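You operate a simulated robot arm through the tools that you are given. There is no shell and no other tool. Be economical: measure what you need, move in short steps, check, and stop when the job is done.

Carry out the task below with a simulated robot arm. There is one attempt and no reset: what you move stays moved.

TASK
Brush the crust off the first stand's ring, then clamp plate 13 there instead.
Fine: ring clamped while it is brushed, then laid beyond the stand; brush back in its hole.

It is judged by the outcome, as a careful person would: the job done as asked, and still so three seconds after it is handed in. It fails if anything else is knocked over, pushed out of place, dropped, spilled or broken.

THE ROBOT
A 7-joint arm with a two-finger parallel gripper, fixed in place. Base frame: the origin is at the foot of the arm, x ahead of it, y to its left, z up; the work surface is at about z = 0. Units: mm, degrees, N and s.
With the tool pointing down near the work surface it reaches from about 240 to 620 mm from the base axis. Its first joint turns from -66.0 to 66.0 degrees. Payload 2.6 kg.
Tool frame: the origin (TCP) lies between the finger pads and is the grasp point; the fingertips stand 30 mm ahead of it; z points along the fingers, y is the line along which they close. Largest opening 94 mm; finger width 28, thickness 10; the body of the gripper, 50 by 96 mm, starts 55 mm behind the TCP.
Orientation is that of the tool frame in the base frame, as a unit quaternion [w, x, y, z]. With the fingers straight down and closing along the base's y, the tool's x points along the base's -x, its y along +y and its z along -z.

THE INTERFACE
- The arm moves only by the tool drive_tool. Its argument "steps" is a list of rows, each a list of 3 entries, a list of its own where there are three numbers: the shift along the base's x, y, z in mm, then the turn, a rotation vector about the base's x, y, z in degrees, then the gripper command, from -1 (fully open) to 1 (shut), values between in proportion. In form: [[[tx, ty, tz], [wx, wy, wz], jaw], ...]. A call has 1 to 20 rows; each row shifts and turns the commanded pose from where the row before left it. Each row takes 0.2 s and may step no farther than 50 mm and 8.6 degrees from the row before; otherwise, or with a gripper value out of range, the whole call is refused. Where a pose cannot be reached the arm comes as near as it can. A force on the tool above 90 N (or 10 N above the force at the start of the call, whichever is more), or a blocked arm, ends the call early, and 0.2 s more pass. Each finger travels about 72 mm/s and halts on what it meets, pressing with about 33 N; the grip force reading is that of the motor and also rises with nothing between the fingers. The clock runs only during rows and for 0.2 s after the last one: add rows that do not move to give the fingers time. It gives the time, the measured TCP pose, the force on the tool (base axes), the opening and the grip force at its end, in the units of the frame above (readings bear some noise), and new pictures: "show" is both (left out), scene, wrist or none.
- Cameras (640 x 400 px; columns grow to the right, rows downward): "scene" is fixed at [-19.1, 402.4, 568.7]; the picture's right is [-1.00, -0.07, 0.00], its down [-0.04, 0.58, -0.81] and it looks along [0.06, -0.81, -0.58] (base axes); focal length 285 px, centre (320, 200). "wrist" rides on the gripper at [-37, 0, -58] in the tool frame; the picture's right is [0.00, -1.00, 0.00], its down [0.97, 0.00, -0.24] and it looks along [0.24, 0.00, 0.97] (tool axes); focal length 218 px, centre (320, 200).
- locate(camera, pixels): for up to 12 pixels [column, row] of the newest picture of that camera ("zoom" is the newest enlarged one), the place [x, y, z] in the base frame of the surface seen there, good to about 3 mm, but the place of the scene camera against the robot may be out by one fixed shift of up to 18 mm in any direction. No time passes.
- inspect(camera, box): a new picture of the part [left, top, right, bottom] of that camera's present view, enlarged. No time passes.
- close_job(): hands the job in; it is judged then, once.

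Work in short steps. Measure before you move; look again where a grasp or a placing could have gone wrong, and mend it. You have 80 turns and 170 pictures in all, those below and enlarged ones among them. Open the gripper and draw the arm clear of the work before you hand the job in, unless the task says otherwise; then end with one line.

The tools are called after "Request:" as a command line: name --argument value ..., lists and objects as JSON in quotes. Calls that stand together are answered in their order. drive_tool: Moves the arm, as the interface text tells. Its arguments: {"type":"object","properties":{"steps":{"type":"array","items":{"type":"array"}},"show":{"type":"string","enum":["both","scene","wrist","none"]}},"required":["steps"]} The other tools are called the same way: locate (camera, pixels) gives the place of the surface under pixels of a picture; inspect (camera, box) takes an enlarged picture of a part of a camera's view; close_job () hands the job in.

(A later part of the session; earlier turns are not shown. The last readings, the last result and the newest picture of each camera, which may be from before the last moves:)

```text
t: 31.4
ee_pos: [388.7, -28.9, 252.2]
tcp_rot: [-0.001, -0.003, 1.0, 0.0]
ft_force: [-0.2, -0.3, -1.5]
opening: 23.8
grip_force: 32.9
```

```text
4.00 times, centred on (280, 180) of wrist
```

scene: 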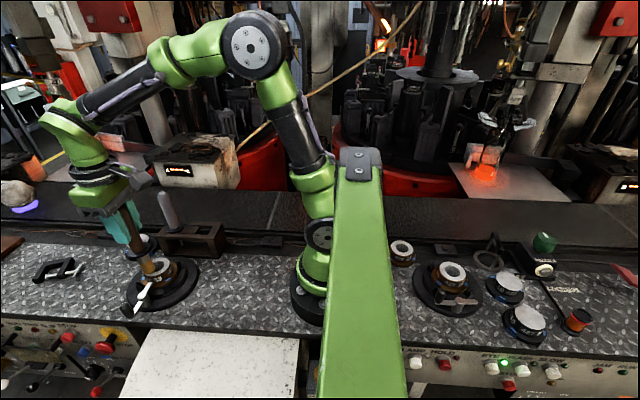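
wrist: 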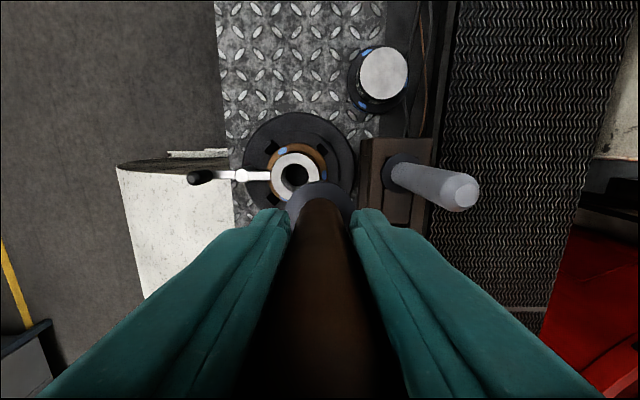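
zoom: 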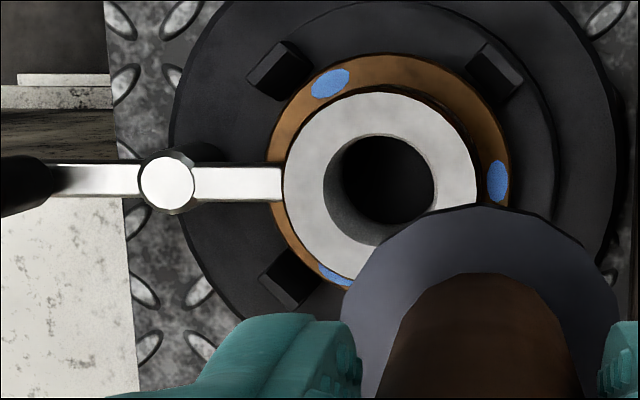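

Crust is gone. Return the brush: reverse path (net −64, −87), then lower into the hole.

Request:
drive_tool --steps '[[[-32, 0, 8], [0, 0, 0], 1], [[-32, 0, 0], [0, 0, 0], 1], [[0, -43, 0], [0, 0, 0], 1], [[0, -44, 0], [0, 0, 0], 1], [[0, 0, 0], [0, 0, 0], 1], [[0, 0, -20], [0, 0, 0], 1], [[0, 0, 0], [0, 0, 0], 1]]' --show "wrist"

Request:
inspect --camera "scene" --box '[170, 190, 230, 250]'

```text
t: 33.0
ee_pos: [322.5, -116.5, 241.0]
tcp_rot: [0.0, -0.002, 1.0, 0.0]
ft_force: [0.9, -0.5, -1.2]
opening: 23.9
grip_force: 33.0
```

wrist: 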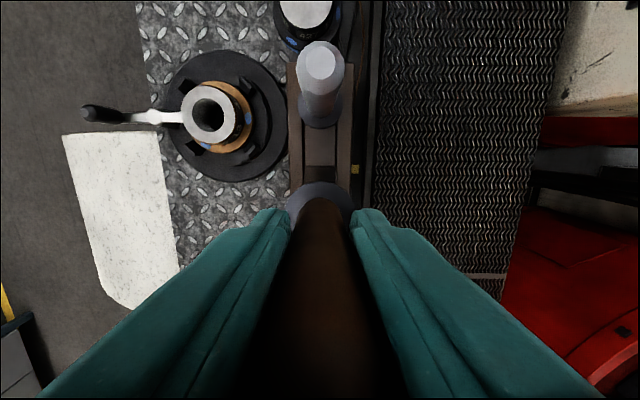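

```text
6.67 times, centred on (200, 220) of scene
```

zoom: 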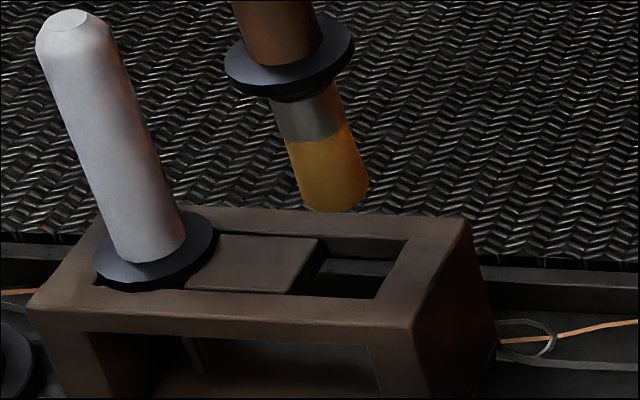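

Lined up over the slot. Lower to just above the seat.

Request:
drive_tool --steps '[[[0, 0, -20], [0, 0, 0], 1], [[0, 0, -15], [0, 0, 0], 1], [[0, 0, -15], [0, 0, 0], 1], [[0, 0, -15], [0, 0, 0], 1], [[0, 0, -15], [0, 0, 0], 1], [[0, 0, -7], [0, 0, 0], 1], [[0, 0, -3], [0, 0, 0], 1], [[0, 0, 0], [0, 0, 0], 1]]' --show "none"

Request:
inspect --camera "scene" --box '[170, 190, 230, 260]'

```text
t: 34.8
ee_pos: [325.4, -115.4, 150.1]
tcp_rot: [0.0, -0.003, 1.0, 0.0]
ft_force: [0.2, 0.4, -0.9]
opening: 23.8
grip_force: 33.1
```

```text
5.71 times, centred on (200, 225) of scene
```

zoom: 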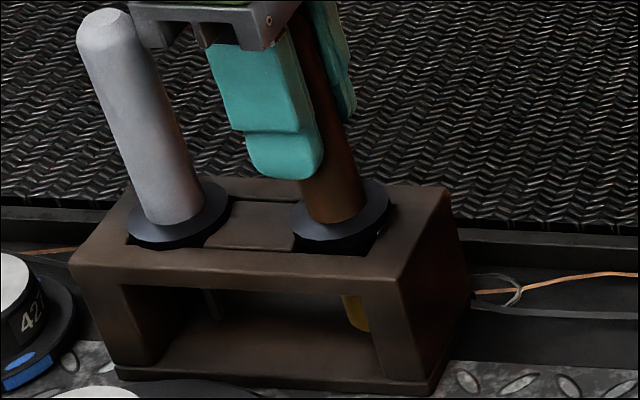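

Nearly seated; go down until contact force appears.

Request:
drive_tool --steps '[[[0, 0, -2], [0, 0, 0], 1], [[0, 0, -1.5], [0, 0, 0], 1], [[0, 0, -1], [0, 0, 0], 1], [[0, 0, 0], [0, 0, 0], 1]]' --show "none"

Request:
inspect --camera "scene" --box '[170, 190, 230, 260]'

```text
t: 35.8
ee_pos: [324.7, -114.9, 144.4]
tcp_rot: [0.0, -0.002, 1.0, 0.0]
ft_force: [-0.1, 0.3, -1.6]
opening: 23.7
grip_force: 32.9
```

```text
5.71 times, centred on (200, 225) of scene
```

zoom: 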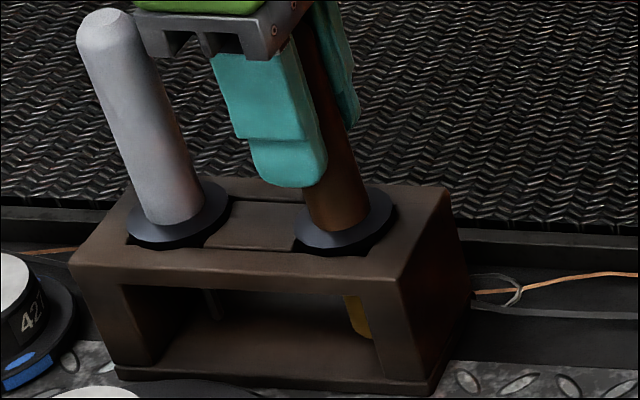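

Request:
drive_tool --steps '[[[0, 0, -1], [0, 0, 0], 1], [[0, 0, -1], [0, 0, 0], 1], [[0, 0, 0], [0, 0, 0], 1]]' --show "none"

```text
t: 36.6
ee_pos: [326.5, -115.0, 144.4]
tcp_rot: [0.002, -0.001, 1.0, 0.0]
ft_force: [-6.5, -2.2, 26.0]
opening: 23.9
grip_force: 33.4
```

Seated (26 N contact). Release and rise, then look.

Request:
drive_tool --steps '[[[0, 0, 1], [0, 0, 0], 0.3], [[0, 0, 0], [0, 0, 0], 0], [[0, 0, 0], [0, 0, 0], 0], [[0, 0, 30], [0, 0, 0], 0], [[0, 0, 40], [0, 0, 0], -0.2], [[0, 0, 45], [0, 0, 0], -1], [[0, 0, 0], [0, 0, 0], -1]]'

Request:
inspect --camera "scene" --box '[130, 190, 230, 260]'

```text
t: 38.2
ee_pos: [325.4, -116.4, 260.8]
tcp_rot: [-0.001, -0.003, 1.0, 0.0]
ft_force: [-0.4, -0.2, -0.8]
opening: 93.9
grip_force: 0.0
```

scene: 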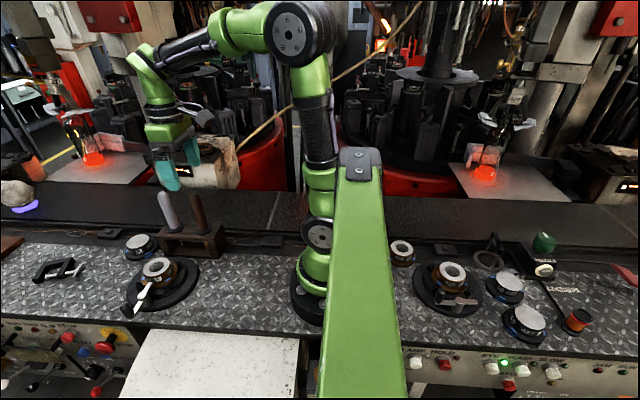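
wrist: 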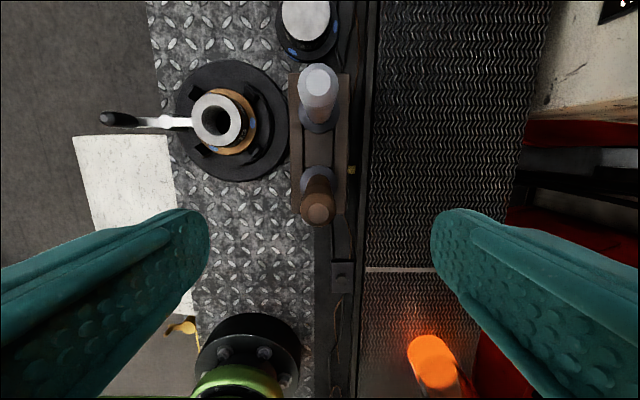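

```text
5.71 times, centred on (180, 225) of scene
```

zoom: 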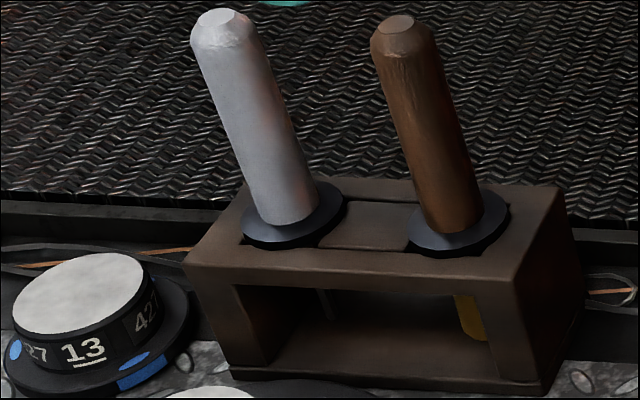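

Brush is seated upright. Now swing round to the lever knob at ≈(393,109), turning the tool 90° on the way.

Request:
drive_tool --steps '[[[0, 28, 0], [0, 0, 8], -1], [[8, 28, 0], [0, 0, 8], -1], [[10, 28, 0], [0, 0, 8], -1], [[10, 28, 0], [0, 0, 8], -0.5], [[10, 28, 0], [0, 0, 8], 0], [[10, 28, 0], [0, 0, 8], 0.1], [[10, 28, 0], [0, 0, 8], 0.1], [[10, 29.4, 0], [0, 0, 8], 0.1], [[0, 0, -40], [0, 0, 8], 0.1], [[0, 0, -40], [0, 0, 8], 0.1], [[0, 0, -30], [0, 0, 8.4], 0.1], [[0, 0, 0], [0, 0, 0], 0.1]]'

```text
t: 40.8
ee_pos: [394.5, 113.8, 147.3]
tcp_rot: [0.0, -0.7, 0.714, 0.0]
ft_force: [-0.2, 1.2, 1.3]
opening: 42.4
grip_force: 0.1
```

scene: 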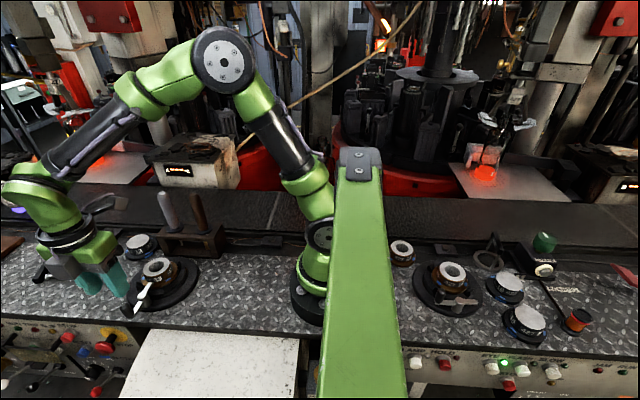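
wrist: 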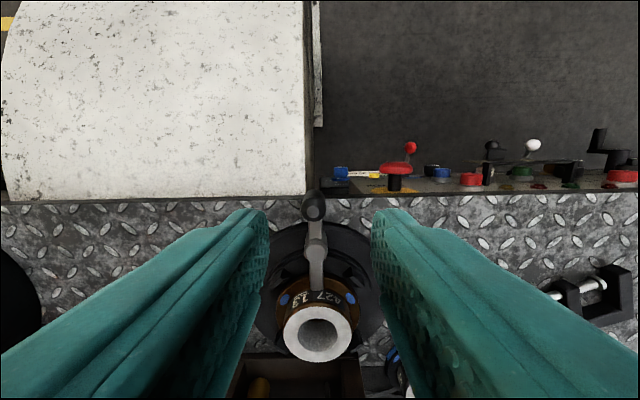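

Knob at px (313,207) → about (390,112). Lower to z≈79 and grip.

Request:
drive_tool --steps '[[[-3.5, -2, -35], [0, 0, 0], 0.1], [[0, 0, -33], [0, 0, 0], 0.1], [[0, 0, 0], [0, 0, 0], 0.7], [[0, 0, 0], [0, 0, 0], 1], [[0, 0, 0], [0, 0, 0], 1]]' --show "wrist"

```text
t: 42.0
ee_pos: [392.1, 108.2, 79.7]
tcp_rot: [-0.001, -0.699, 0.715, 0.0]
ft_force: [1.0, 0.5, -3.5]
opening: 16.2
grip_force: 45.1
```

wrist: 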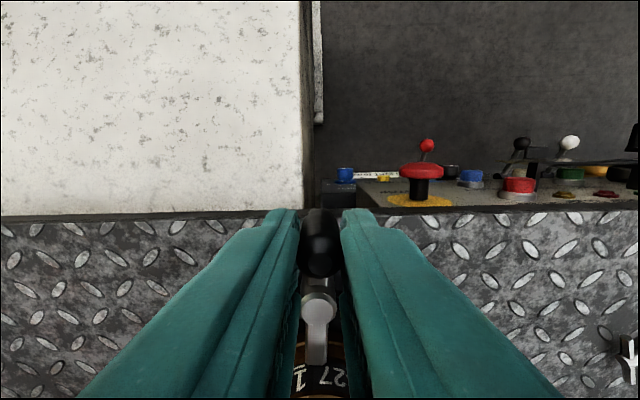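

Gripped. Swing the lever back to 0° (release).

Request:
drive_tool --steps '[[[6.2, -0.5, 0], [0, 0, -8], 1], [[6, -1.3, 0], [0, 0, -8], 1], [[5.7, -2.25, 0], [0, 0, -8], 1], [[5.3, -3.0, 0], [0, 0, -8], 1], [[4.8, -3.65, 0], [0, 0, -8], 1], [[4.2, -4.4, 0], [0, 0, -8], 1], [[3.6, -4.8, 0], [0, 0, -8], 1], [[2.8, -5.3, 0], [0, 0, -8], 1], [[2, -5.65, 0], [0, 0, -8], 1], [[1.3, -5.85, 0], [0, 0, -8], 1], [[0.4, -6, 0], [0, 0, -8], 1], [[0, 0, 0], [0, 0, 0], 1]]' --show "wrist"

Request:
inspect --camera "scene" --box '[100, 220, 220, 320]'

```text
t: 44.6
ee_pos: [432.6, 65.6, 81.6]
tcp_rot: [0.0, -0.005, 1.0, 0.0]
ft_force: [-4.7, 0.0, -0.6]
opening: 16.1
grip_force: 45.1
```

wrist: 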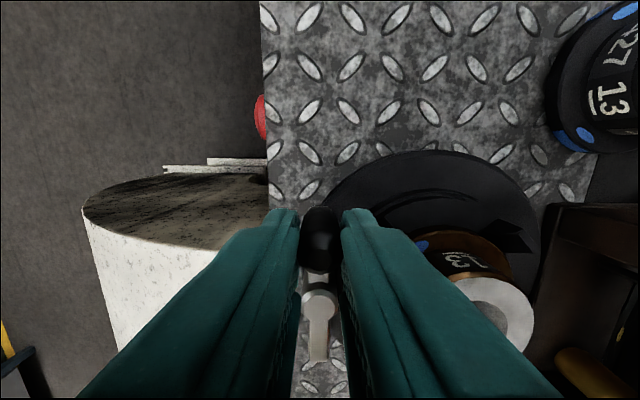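

```text
4.00 times, centred on (160, 270) of scene
```

zoom: 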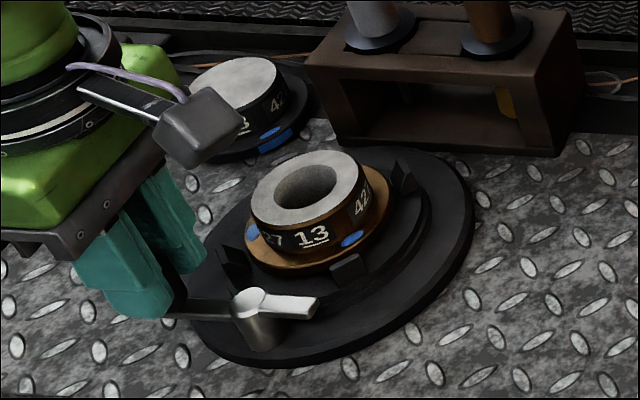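

Lever is back at the release side. Let go, rise, and move above the ring; also locate the C-clamp to pick a free laying spot.

Request:
drive_tool --steps '[[[0, 0, 0], [0, 0, 0], 0.5], [[0, 0, 0], [0, 0, 0], 0.2], [[0, 0, 40], [0, 0, 0], 0.1], [[0, 0, 40], [0, 0, 0], -0.3], [[0, -30, 40], [0, 0, 0], -0.3], [[0, -38, 40], [0, 0, 0], -0.7], [[0, 0, 0], [0, 0, 0], -0.7]]'

Request:
inspect --camera "wrist" --box '[200, 0, 450, 200]'

```text
refused: row 6 steps farther than a row can; nothing moved
```

```text
2.00 times, centred on (325, 100) of wrist
```

zoom: 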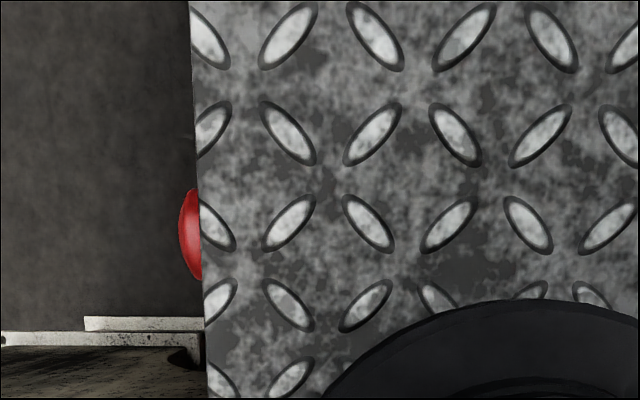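

One row was too long; resend split smaller.

Request:
drive_tool --steps '[[[0, 0, 0], [0, 0, 0], 0.5], [[0, 0, 0], [0, 0, 0], 0.2], [[0, 0, 40], [0, 0, 0], 0.1], [[0, 0, 40], [0, 0, 0], -0.3], [[0, -25, 40], [0, 0, 0], -0.3], [[0, -25, 40], [0, 0, 0], -0.7], [[0, -17, 0], [0, 0, 0], -0.7], [[0, 0, 0], [0, 0, 0], -0.7]]'

Request:
inspect --camera "wrist" --box '[200, 0, 450, 200]'

```text
t: 46.4
ee_pos: [431.2, -3.5, 242.8]
tcp_rot: [-0.001, -0.007, 1.0, 0.0]
ft_force: [0.3, -0.1, -0.3]
opening: 79.9
grip_force: 0.0
```

scene: 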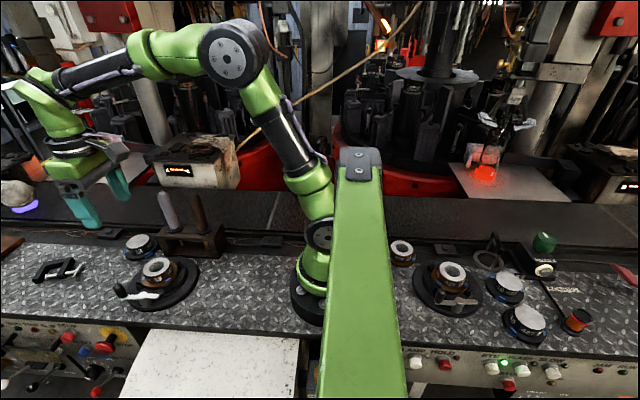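
wrist: 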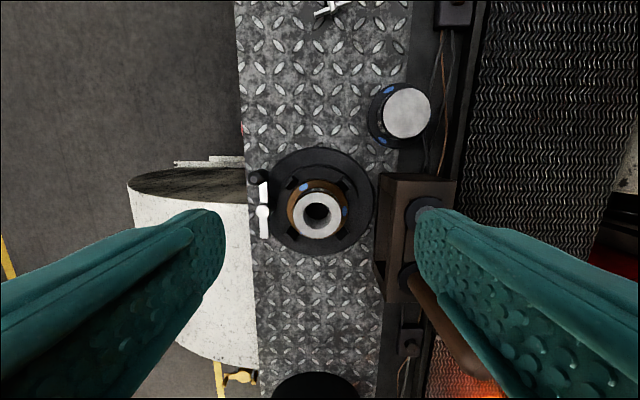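

```text
2.00 times, centred on (325, 100) of wrist
```

zoom: 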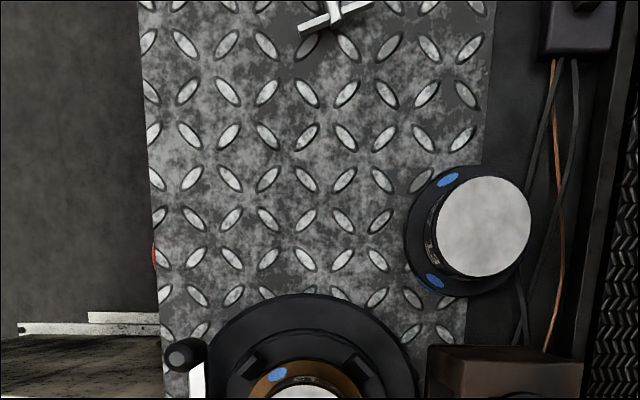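

Locate candidate lay spot (zoom 275,185), clamp screw (320,25), table edge, ring centre and plate outlines.

Request:
locate --camera "zoom" --pixels '[[275, 185], [320, 30], [155, 180], [305, 296], [438, 227], [530, 227], [484, 178], [484, 275], [406, 235], [345, 35], [470, 165]]'

Request:
locate --camera "wrist" --pixels '[[296, 211], [340, 211], [317, 193], [317, 229], [264, 212], [263, 185], [265, 235], [257, 179], [289, 207], [346, 207]]'

```text
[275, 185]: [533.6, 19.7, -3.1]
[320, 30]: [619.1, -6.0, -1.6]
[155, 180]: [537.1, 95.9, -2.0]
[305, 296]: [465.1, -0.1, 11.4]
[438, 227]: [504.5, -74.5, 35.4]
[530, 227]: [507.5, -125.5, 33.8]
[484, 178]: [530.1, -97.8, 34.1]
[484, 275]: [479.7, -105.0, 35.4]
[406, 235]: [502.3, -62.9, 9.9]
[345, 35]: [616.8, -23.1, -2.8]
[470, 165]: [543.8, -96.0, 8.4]
```

```text
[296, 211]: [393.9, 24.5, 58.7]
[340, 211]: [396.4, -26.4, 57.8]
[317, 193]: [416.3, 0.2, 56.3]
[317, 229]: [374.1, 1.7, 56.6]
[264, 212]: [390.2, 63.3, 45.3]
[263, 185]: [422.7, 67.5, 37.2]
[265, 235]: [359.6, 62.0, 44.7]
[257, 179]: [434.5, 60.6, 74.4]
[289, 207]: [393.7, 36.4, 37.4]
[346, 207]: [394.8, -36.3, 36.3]
```

Lay spot (535,15) is free. Move down over the ring and check alignment.

Request:
drive_tool --steps '[[[-20, 2, -35], [0, 0, 0.8], -0.6], [[-20, 0, -40], [0, 0, 0], -0.6], [[0, 0, -38], [0, 0, 0], -0.6], [[0, 0, 0], [0, 0, 0], -0.6]]'

Request:
inspect --camera "wrist" --box '[220, 130, 420, 255]'

Request:
inspect --camera "scene" --box '[90, 190, 220, 310]'

```text
t: 47.4
ee_pos: [392.3, -2.2, 127.7]
tcp_rot: [0.0, -0.013, 1.0, 0.0]
ft_force: [-0.1, -0.6, 0.5]
opening: 75.1
grip_force: 0.0
```

scene: 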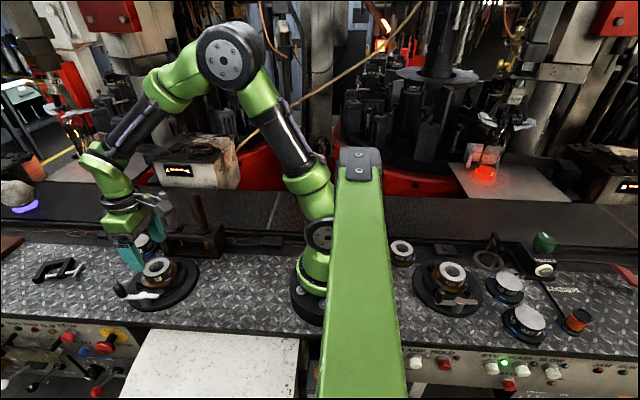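
wrist: 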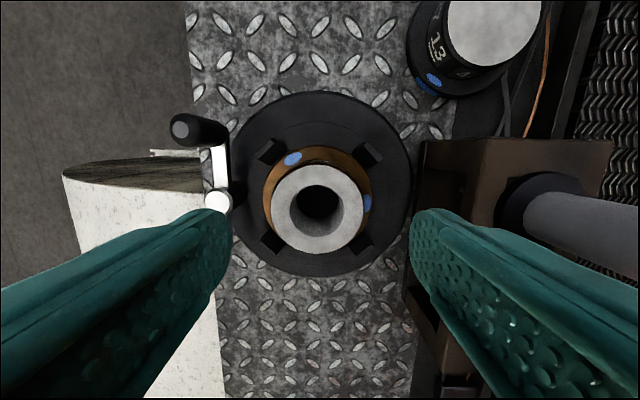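

```text
3.20 times, centred on (320, 192) of wrist
```

zoom: 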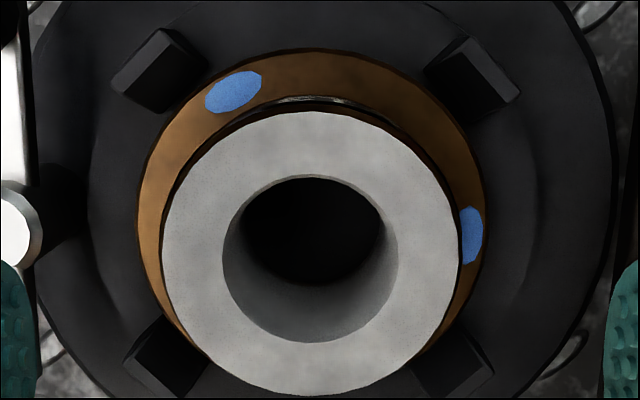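

```text
3.33 times, centred on (155, 250) of scene
```

zoom: 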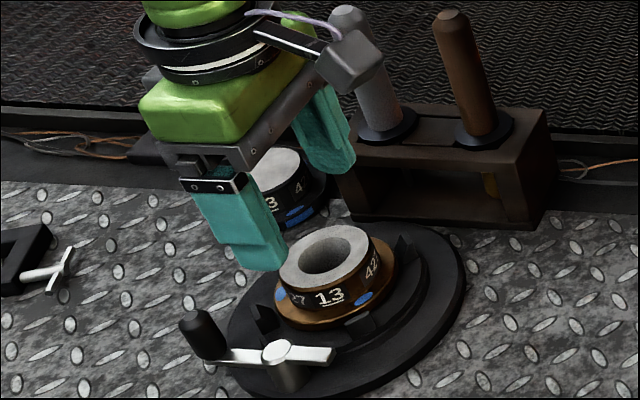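

Ring centre ≈(392,−0.5), top z 57, flange top z 36. Descend to TCP z≈71 (tips ≈41) and grip its neck.

Request:
drive_tool --steps '[[[0, 1.5, -30], [0, 0, -1.5], -0.6], [[0, 0, -20], [0, 0, 0], -0.6], [[0, 0, -7], [0, 0, 0], -0.6], [[0, 0, 0], [0, 0, 0], 0], [[0, 0, 0], [0, 0, 0], 0.3], [[0, 0, 0], [0, 0, 0], 1], [[0, 0, 0], [0, 0, 0], 1]]'

Request:
inspect --camera "scene" --box '[120, 230, 200, 300]'

```text
t: 49.0
ee_pos: [393.6, 2.0, 70.8]
tcp_rot: [-0.001, 0.001, 1.0, 0.001]
ft_force: [0.2, -1.1, 0.0]
opening: 56.7
grip_force: 33.4
```

scene: 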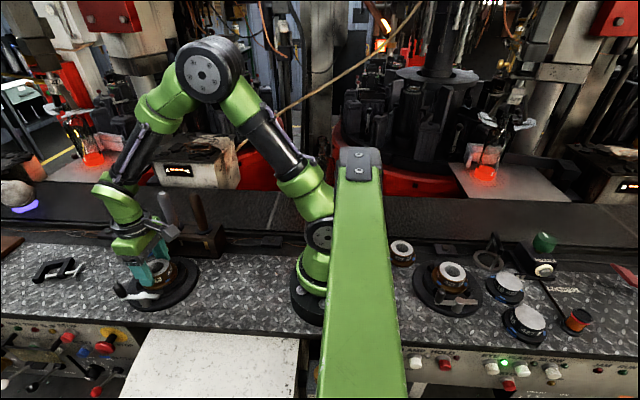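
wrist: 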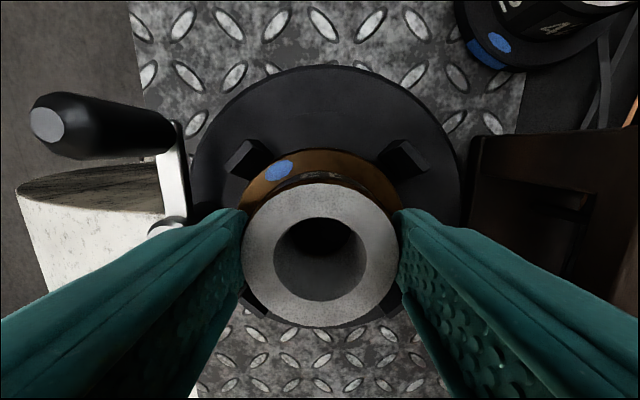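

```text
5.71 times, centred on (160, 265) of scene
```

zoom: 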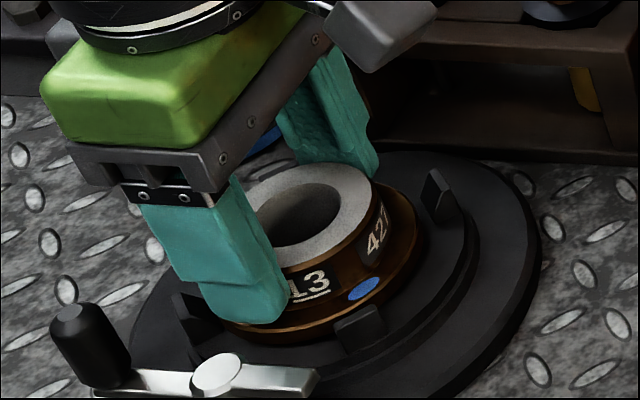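

Ring gripped (56.7 mm). Lift straight up ~60 mm.

Request:
drive_tool --steps '[[[0, 0, 5], [0, 0, 0], 1], [[0, 0, 15], [0, 0, 0], 1], [[0, 0, 20], [0, 0, 0], 1], [[0, 0, 30], [0, 0, 0], 1], [[0, 0, 0], [0, 0, 0], 1]]'

Request:
inspect --camera "scene" --box '[100, 210, 220, 310]'

```text
t: 50.2
ee_pos: [390.9, 3.2, 142.5]
tcp_rot: [0.0, 0.0, 1.0, 0.001]
ft_force: [-0.2, 0.6, -5.1]
opening: 56.8
grip_force: 32.8
```

scene: 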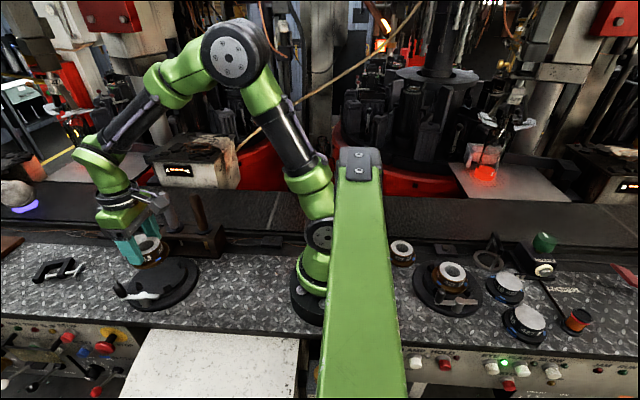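
wrist: 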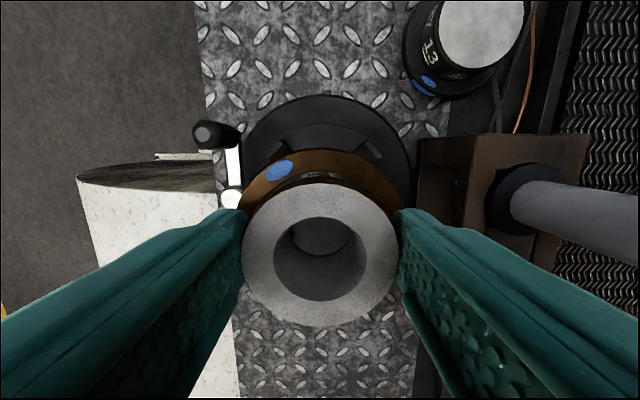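

```text
4.00 times, centred on (160, 260) of scene
```

zoom: 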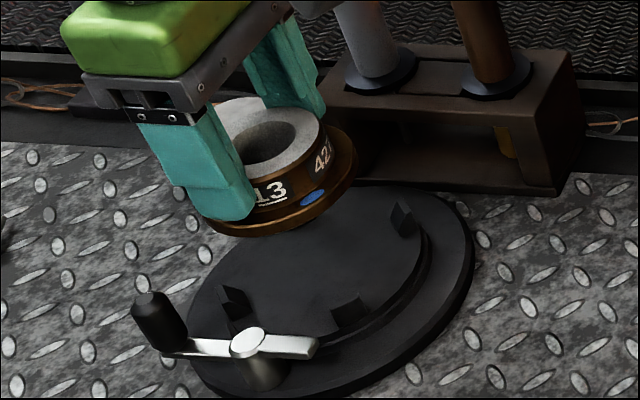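

Lifted. Measure the stand's seat height, the table, then carry the ring out in +x.

Request:
locate --camera "wrist" --pixels '[[320, 140], [310, 130], [340, 135], [320, 104], [320, 60], [325, 240]]'

Request:
drive_tool --steps '[[[36, 0, 5], [0, 0, 0], 1], [[36, 2, 0], [0, 0, 0], 1], [[36, 5, 0], [0, 0, 0], 1], [[35, 6, 0], [0, 0, 0], 1], [[0, 0, -25], [0, 0, 0], 1], [[0, 0, 0], [0, 0, 0], 1]]'

Request:
inspect --camera "scene" --box '[20, 210, 200, 320]'

```text
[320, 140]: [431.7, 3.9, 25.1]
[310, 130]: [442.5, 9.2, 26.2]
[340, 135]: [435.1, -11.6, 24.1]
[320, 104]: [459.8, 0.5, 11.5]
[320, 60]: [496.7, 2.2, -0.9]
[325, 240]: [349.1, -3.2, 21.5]
```

```text
t: 51.6
ee_pos: [535.7, 14.8, 121.2]
tcp_rot: [0.0, 0.001, 1.0, 0.0]
ft_force: [-1.1, -0.1, -5.6]
opening: 56.9
grip_force: 32.7
```

scene: 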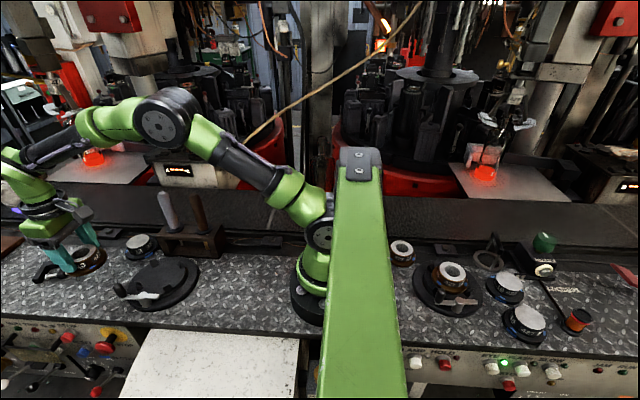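
wrist: 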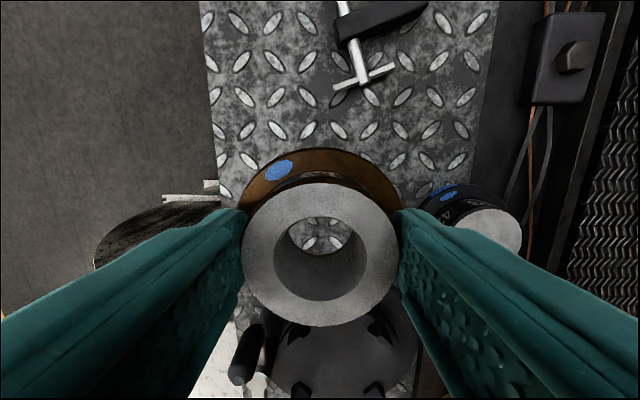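

```text
3.56 times, centred on (110, 265) of scene
```

zoom: 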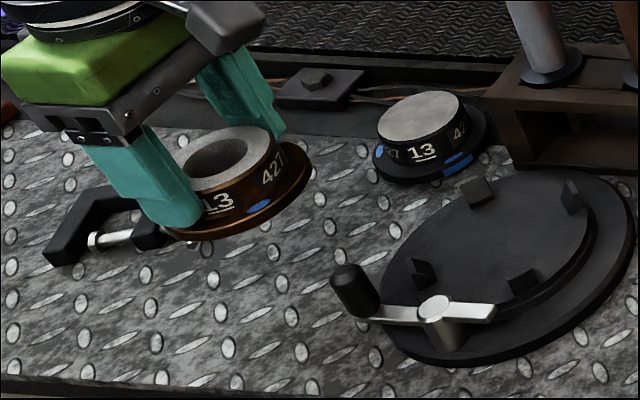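

Placed height should be TCP ≈45. Descend.

Request:
drive_tool --steps '[[[0, 0, -30], [0, 0, 0], 1], [[0, 0, -25], [0, 0, 0], 1], [[0, 0, -12], [0, 0, 0], 1], [[0, 0, -4], [0, 0, 0], 1], [[0, 0, 0], [0, 0, 0], 1]]' --show "none"

Request:
inspect --camera "scene" --box '[20, 230, 140, 310]'

```text
t: 52.8
ee_pos: [537.1, 14.6, 50.6]
tcp_rot: [0.0, 0.001, 1.0, 0.0]
ft_force: [-0.4, -1.1, -5.0]
opening: 56.8
grip_force: 32.8
```

```text
5.00 times, centred on (80, 270) of scene
```

zoom: 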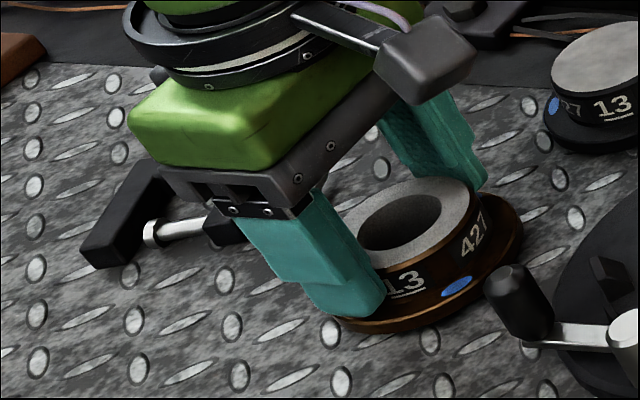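

Few mm left; step down by 1.5 mm until contact.

Request:
drive_tool --steps '[[[0, 0, -1.5], [0, 0, 0], 1], [[0, 0, -1.5], [0, 0, 0], 1], [[0, 0, -1.5], [0, 0, 0], 1], [[0, 0, 0], [0, 0, 0], 1]]' --show "none"

```text
t: 53.8
ee_pos: [536.2, 14.9, 45.2]
tcp_rot: [-0.001, 0.0, 1.0, 0.0]
ft_force: [-0.8, 0.3, -1.5]
opening: 57.0
grip_force: 33.2
```

The weight is going onto the table (−5 → −1.5 N). Release, and rise.

Request:
drive_tool --steps '[[[0, 0, -0.7], [0, 0, 0], 1], [[0, 0, 0], [0, 0, 0], 0], [[0, 0, 0], [0, 0, 0], -0.4], [[0, 0, 0], [0, 0, 0], -0.55], [[0, 0, 30], [0, 0, 0], -0.55], [[0, 0, 45], [0, 0, 0], -0.55], [[0, 0, 40], [0, 0, 0], -0.55], [[0, 0, 0], [0, 0, 0], -0.6]]'

Request:
inspect --camera "scene" --box '[20, 210, 200, 320]'

```text
t: 55.6
ee_pos: [534.9, 14.1, 158.6]
tcp_rot: [0.0, 0.0, 1.0, 0.0]
ft_force: [-0.6, 0.3, -0.2]
opening: 75.4
grip_force: 0.1
```

scene: 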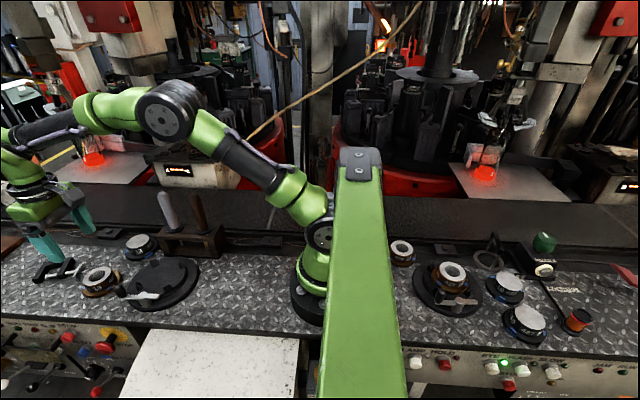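
wrist: 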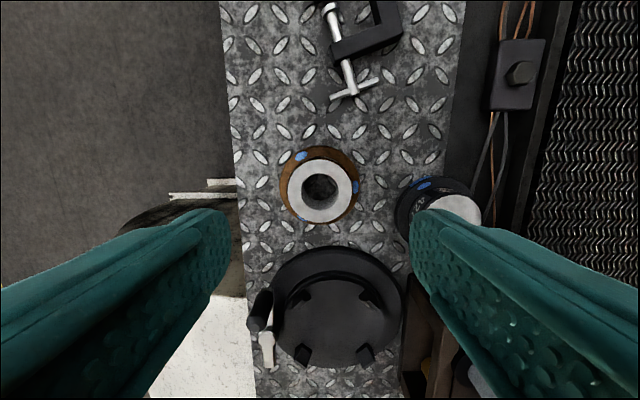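

```text
3.56 times, centred on (110, 265) of scene
```

zoom: 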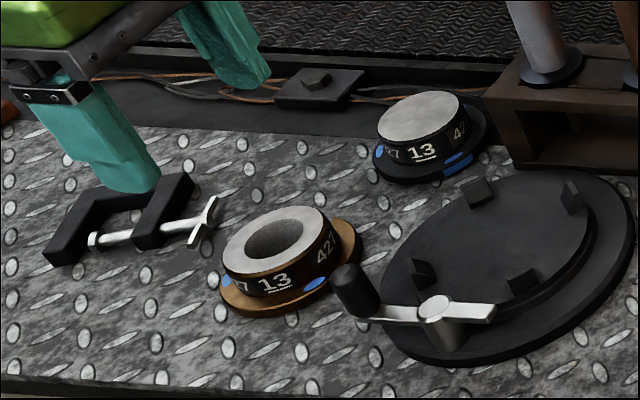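

Ring laid cleanly. Now go over plate 13 at ≈(505,−100).

Request:
drive_tool --steps '[[[-10, -38, 0], [0, 0, 0], -0.6], [[-10, -38, 0], [0, 0, 0], -0.6], [[-10, -38, 0], [0, 0, 0], -0.6], [[0, 0, -27], [0, 0, 0], -0.6], [[0, 0, -27], [0, 0, 0], -0.6], [[0, 0, 0], [0, 0, 0], -0.6]]'

Request:
inspect --camera "wrist" --box '[220, 130, 420, 255]'

Request:
inspect --camera "scene" --box '[80, 190, 200, 290]'

```text
t: 57.0
ee_pos: [505.3, -100.4, 106.4]
tcp_rot: [0.0, 0.0, 1.0, 0.001]
ft_force: [-0.4, 0.2, -0.2]
opening: 75.5
grip_force: 0.1
```

scene: 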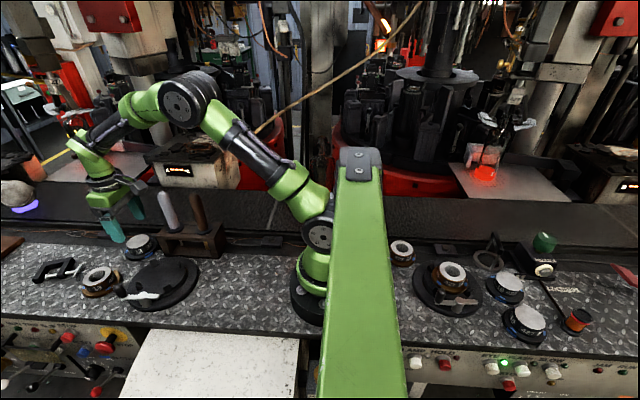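
wrist: 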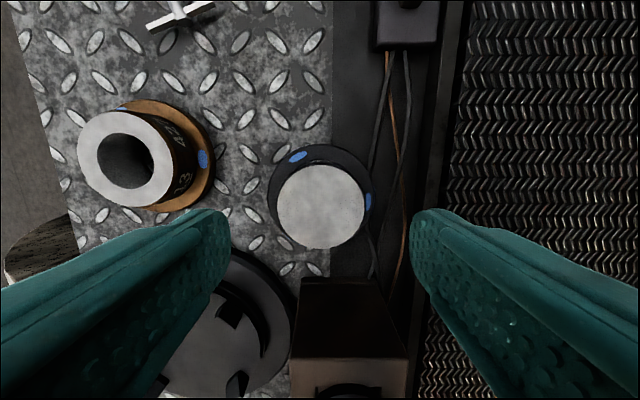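

```text
3.20 times, centred on (320, 192) of wrist
```

zoom: 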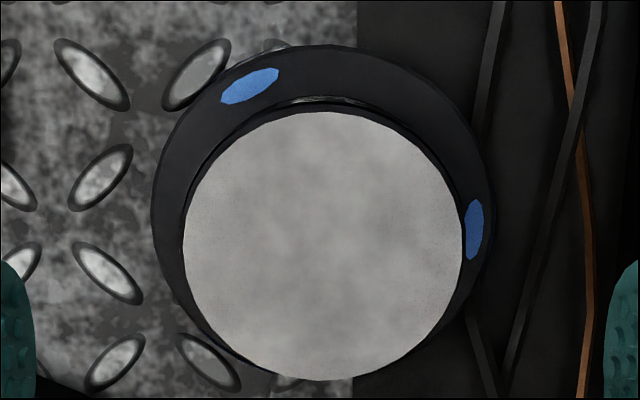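

```text
4.00 times, centred on (140, 240) of scene
```

zoom: 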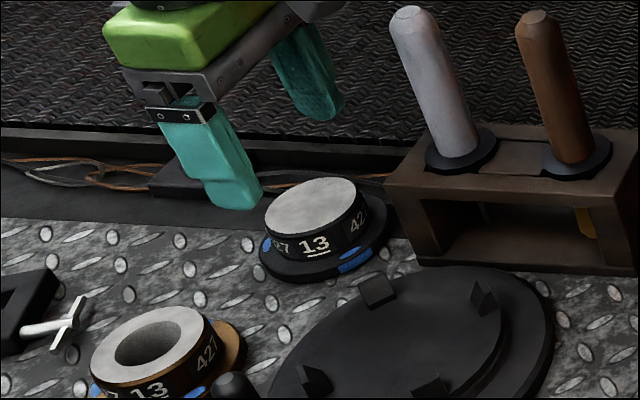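

Plate centre ≈(506,−101). Descend to z≈46 and grip its neck.

Request:
drive_tool --steps '[[[0.6, -0.6, -30], [0, 0, 0], -0.6], [[0, 0, -22], [0, 0, 0], -0.6], [[0, 0, -7.5], [0, 0, 0], -0.6], [[0, 0, 0], [0, 0, 0], 0], [[0, 0, 0], [0, 0, 0], 0.3], [[0, 0, 0], [0, 0, 0], 1], [[0, 0, 0], [0, 0, 0], 1]]'

Request:
inspect --camera "scene" --box '[80, 190, 200, 290]'

```text
t: 58.6
ee_pos: [505.9, -100.2, 47.0]
tcp_rot: [0.0, -0.001, 1.0, 0.0]
ft_force: [1.1, -0.6, -0.1]
opening: 55.4
grip_force: 32.8
```

scene: 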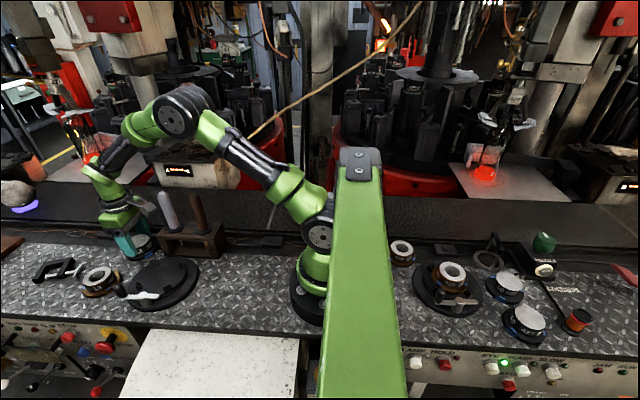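
wrist: 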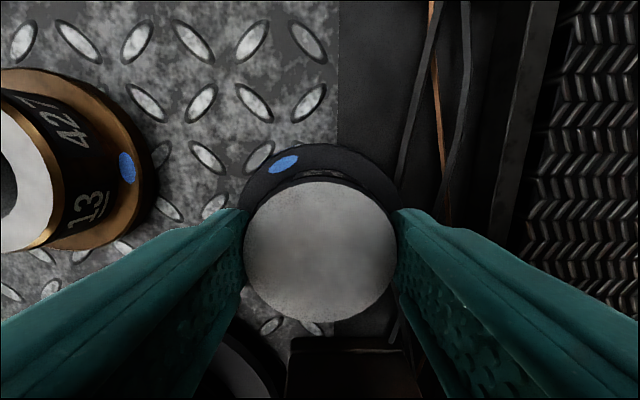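

```text
4.00 times, centred on (140, 240) of scene
```

zoom: 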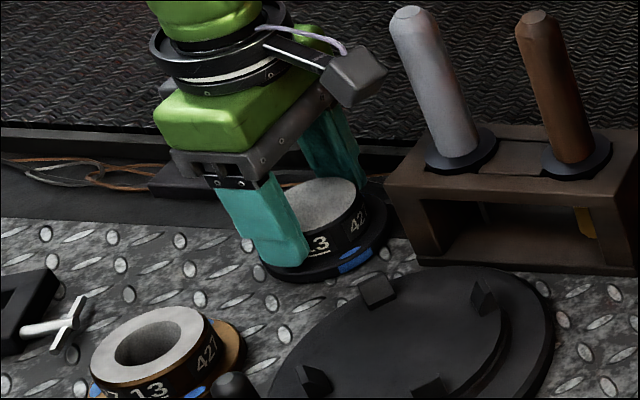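

Gripped (55.4 mm), held like the ring was. Lift 80, move +y then −x back over the stand.

Request:
drive_tool --steps '[[[0, 0, 10], [0, 0, 0], 1], [[0, 0, 30], [0, 0, 0], 1], [[0, 0, 40], [0, 0, 0], 1], [[0, 34, 0], [0, 0, 0], 1], [[0, 34, 0], [0, 0, 0], 1], [[0, 33.6, 0], [0, 0, 0], 1], [[-38, 0, 0], [0, 0, 0], 1], [[-38, 0, 0], [0, 0, 0], 1], [[-37.6, 0, 0], [0, 0, 0], 1], [[0, 0, 0], [0, 0, 0], 1]]'

Request:
inspect --camera "scene" --box '[100, 210, 220, 310]'

```text
t: 60.8
ee_pos: [393.1, 0.7, 128.0]
tcp_rot: [0.0, 0.002, 1.0, 0.0]
ft_force: [-1.0, -0.4, -8.3]
opening: 55.3
grip_force: 33.0
```

scene: 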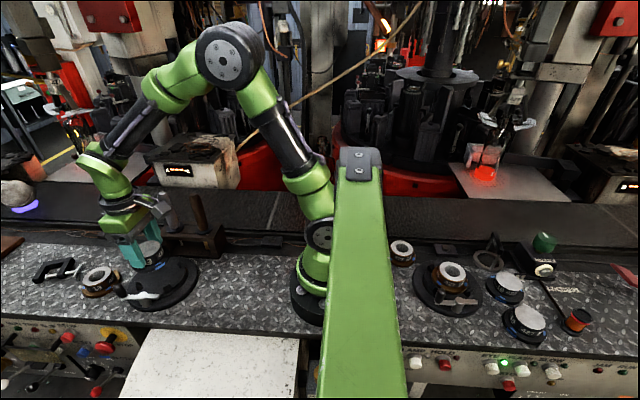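
wrist: 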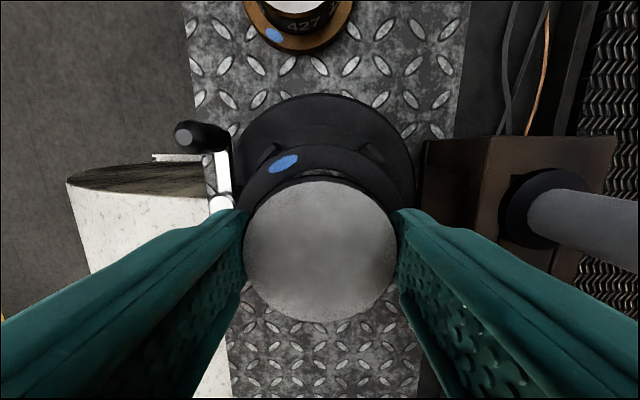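

```text
4.00 times, centred on (160, 260) of scene
```

zoom: 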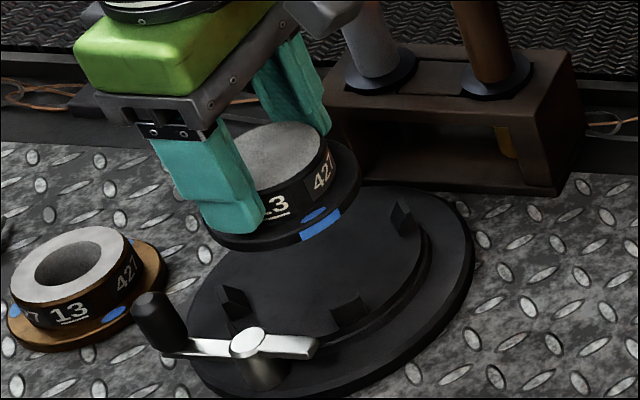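

Jaws appear symmetric about the plate (cols 265/372). Lower towards the seat.

Request:
drive_tool --steps '[[[0, 0, -25], [0, 0, 0], 1], [[0, 0, -15], [0, 0, 0], 1], [[0, 0, -8], [0, 0, 0], 1], [[0, 0, 0], [0, 0, 0], 1]]' --show "wrist"

Request:
inspect --camera "scene" --box '[120, 230, 200, 300]'

```text
t: 61.8
ee_pos: [392.8, 0.4, 78.4]
tcp_rot: [0.0, 0.001, 1.0, 0.0]
ft_force: [-0.7, 0.0, -8.8]
opening: 55.4
grip_force: 32.8
```

wrist: 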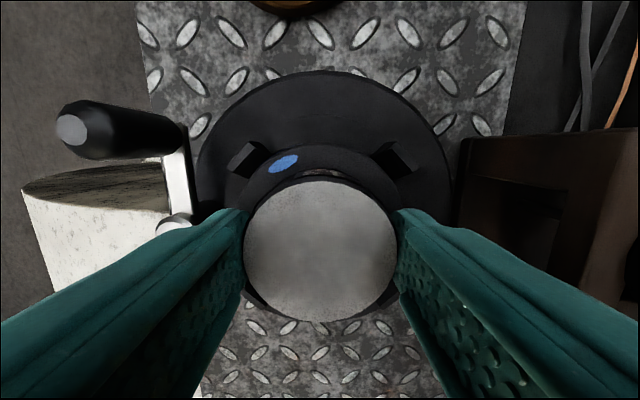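

```text
5.71 times, centred on (160, 265) of scene
```

zoom: 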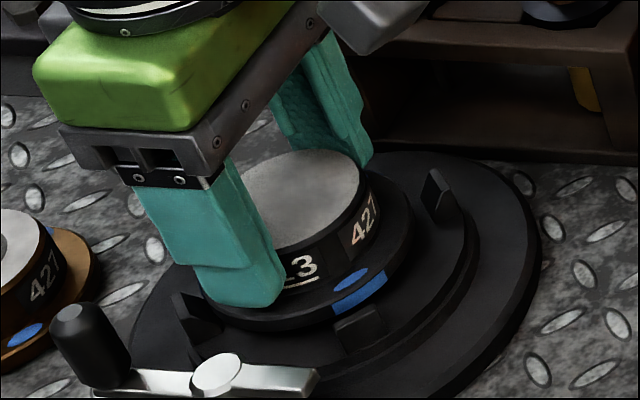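

Well centred between the jaws. Lower in 2 mm steps.

Request:
drive_tool --steps '[[[0, 0, -2], [0, 0, 0], 1], [[0, 0, -2], [0, 0, 0], 1], [[0, 0, -1.5], [0, 0, 0], 1], [[0, 0, 0], [0, 0, 0], 1]]' --show "none"

Request:
inspect --camera "scene" --box '[120, 230, 200, 300]'

```text
t: 62.8
ee_pos: [392.2, 1.2, 72.7]
tcp_rot: [0.0, 0.001, 1.0, 0.0]
ft_force: [-3.2, -3.0, -5.3]
opening: 55.0
grip_force: 33.4
```

```text
5.71 times, centred on (160, 265) of scene
```

zoom: 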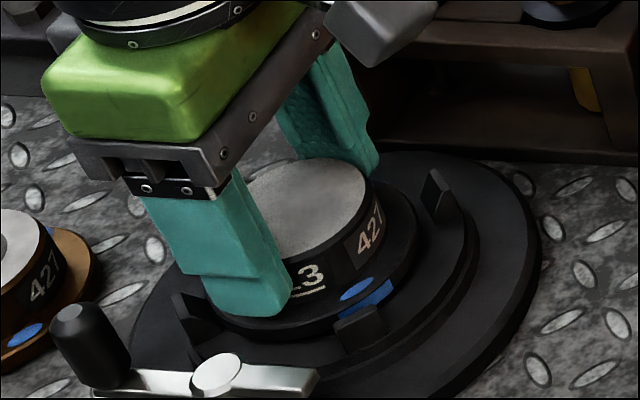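

Touching (8.8 → 5.3 N). A bit more down, then release and rise.

Request:
drive_tool --steps '[[[0, 0, -1], [0, 0, 0], 1], [[0, 0, 0], [0, 0, 0], 0.7], [[0, 0, 0], [0, 0, 0], 0], [[0, 0, 0], [0, 0, 0], -0.5], [[0, 0, 0], [0, 0, 0], -0.55], [[0, 0, 30], [0, 0, 0], -0.55], [[0, 0, 28], [0, 0, 0], -0.6], [[0, 0, 0], [0, 0, 0], -0.6]]' --show "wrist"

Request:
inspect --camera "wrist" --box '[220, 130, 420, 255]'

Request:
inspect --camera "scene" --box '[120, 230, 200, 300]'

```text
t: 64.6
ee_pos: [392.9, 1.2, 130.0]
tcp_rot: [0.0, 0.0, 1.0, -0.001]
ft_force: [-0.9, -0.2, 0.4]
opening: 75.1
grip_force: 0.0
```

wrist: 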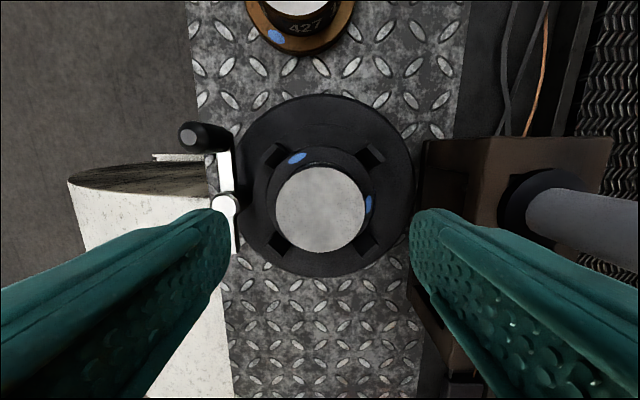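

```text
3.20 times, centred on (320, 192) of wrist
```

zoom: 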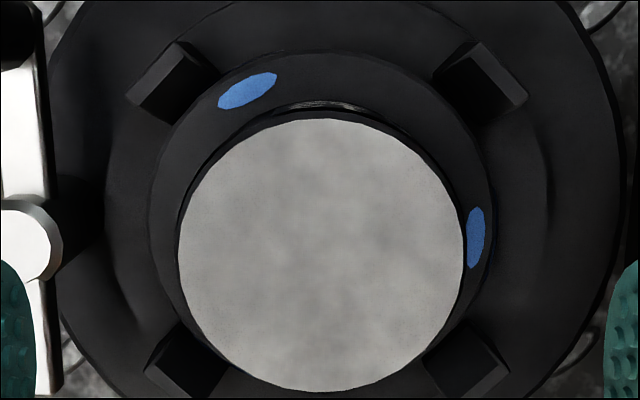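

```text
5.71 times, centred on (160, 265) of scene
```

zoom: 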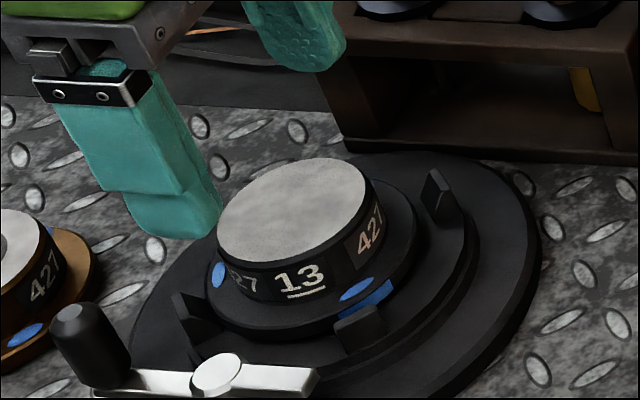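

Plate is seated between the jaws. Back to the lever knob at ≈(434,65).

Request:
drive_tool --steps '[[[14, 22, 5], [0, 0, 0], -0.2], [[14, 22, 0], [0, 0, 0], 0.1], [[13, 20, 0], [0, 0, 0], 0.1], [[0, 0, -15], [0, 0, 0], 0.1], [[0, 0, 0], [0, 0, 0], 0.1]]' --show "wrist"

```text
t: 65.8
ee_pos: [433.9, 65.4, 120.4]
tcp_rot: [0.0, 0.001, 1.0, 0.0]
ft_force: [0.4, -0.2, 0.1]
opening: 42.5
grip_force: 0.0
```

wrist: 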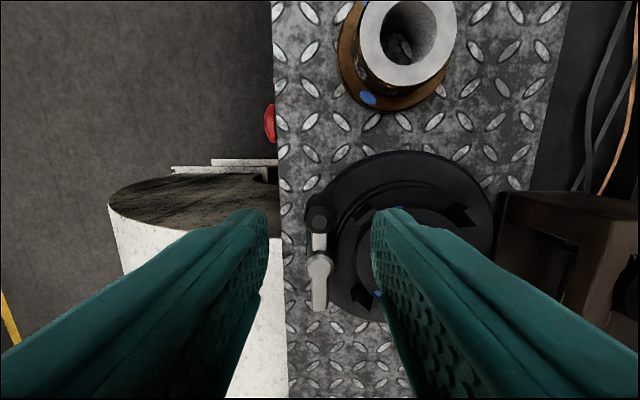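

Knob centred between the fingers. Descend, grip, and check.

Request:
drive_tool --steps '[[[1, 0.5, -25], [0, 0, 0], 0.1], [[0, 0, -16], [0, 0, 0], 0.1], [[0, 0, 0], [0, 0, 0], 0.7], [[0, 0, 0], [0, 0, 0], 1], [[0, 0, 0], [0, 0, 0], 1]]' --show "none"

```text
t: 67.0
ee_pos: [433.2, 65.6, 80.2]
tcp_rot: [0.0, 0.001, 1.0, -0.001]
ft_force: [1.8, 0.5, -2.8]
opening: 16.3
grip_force: 44.7
```

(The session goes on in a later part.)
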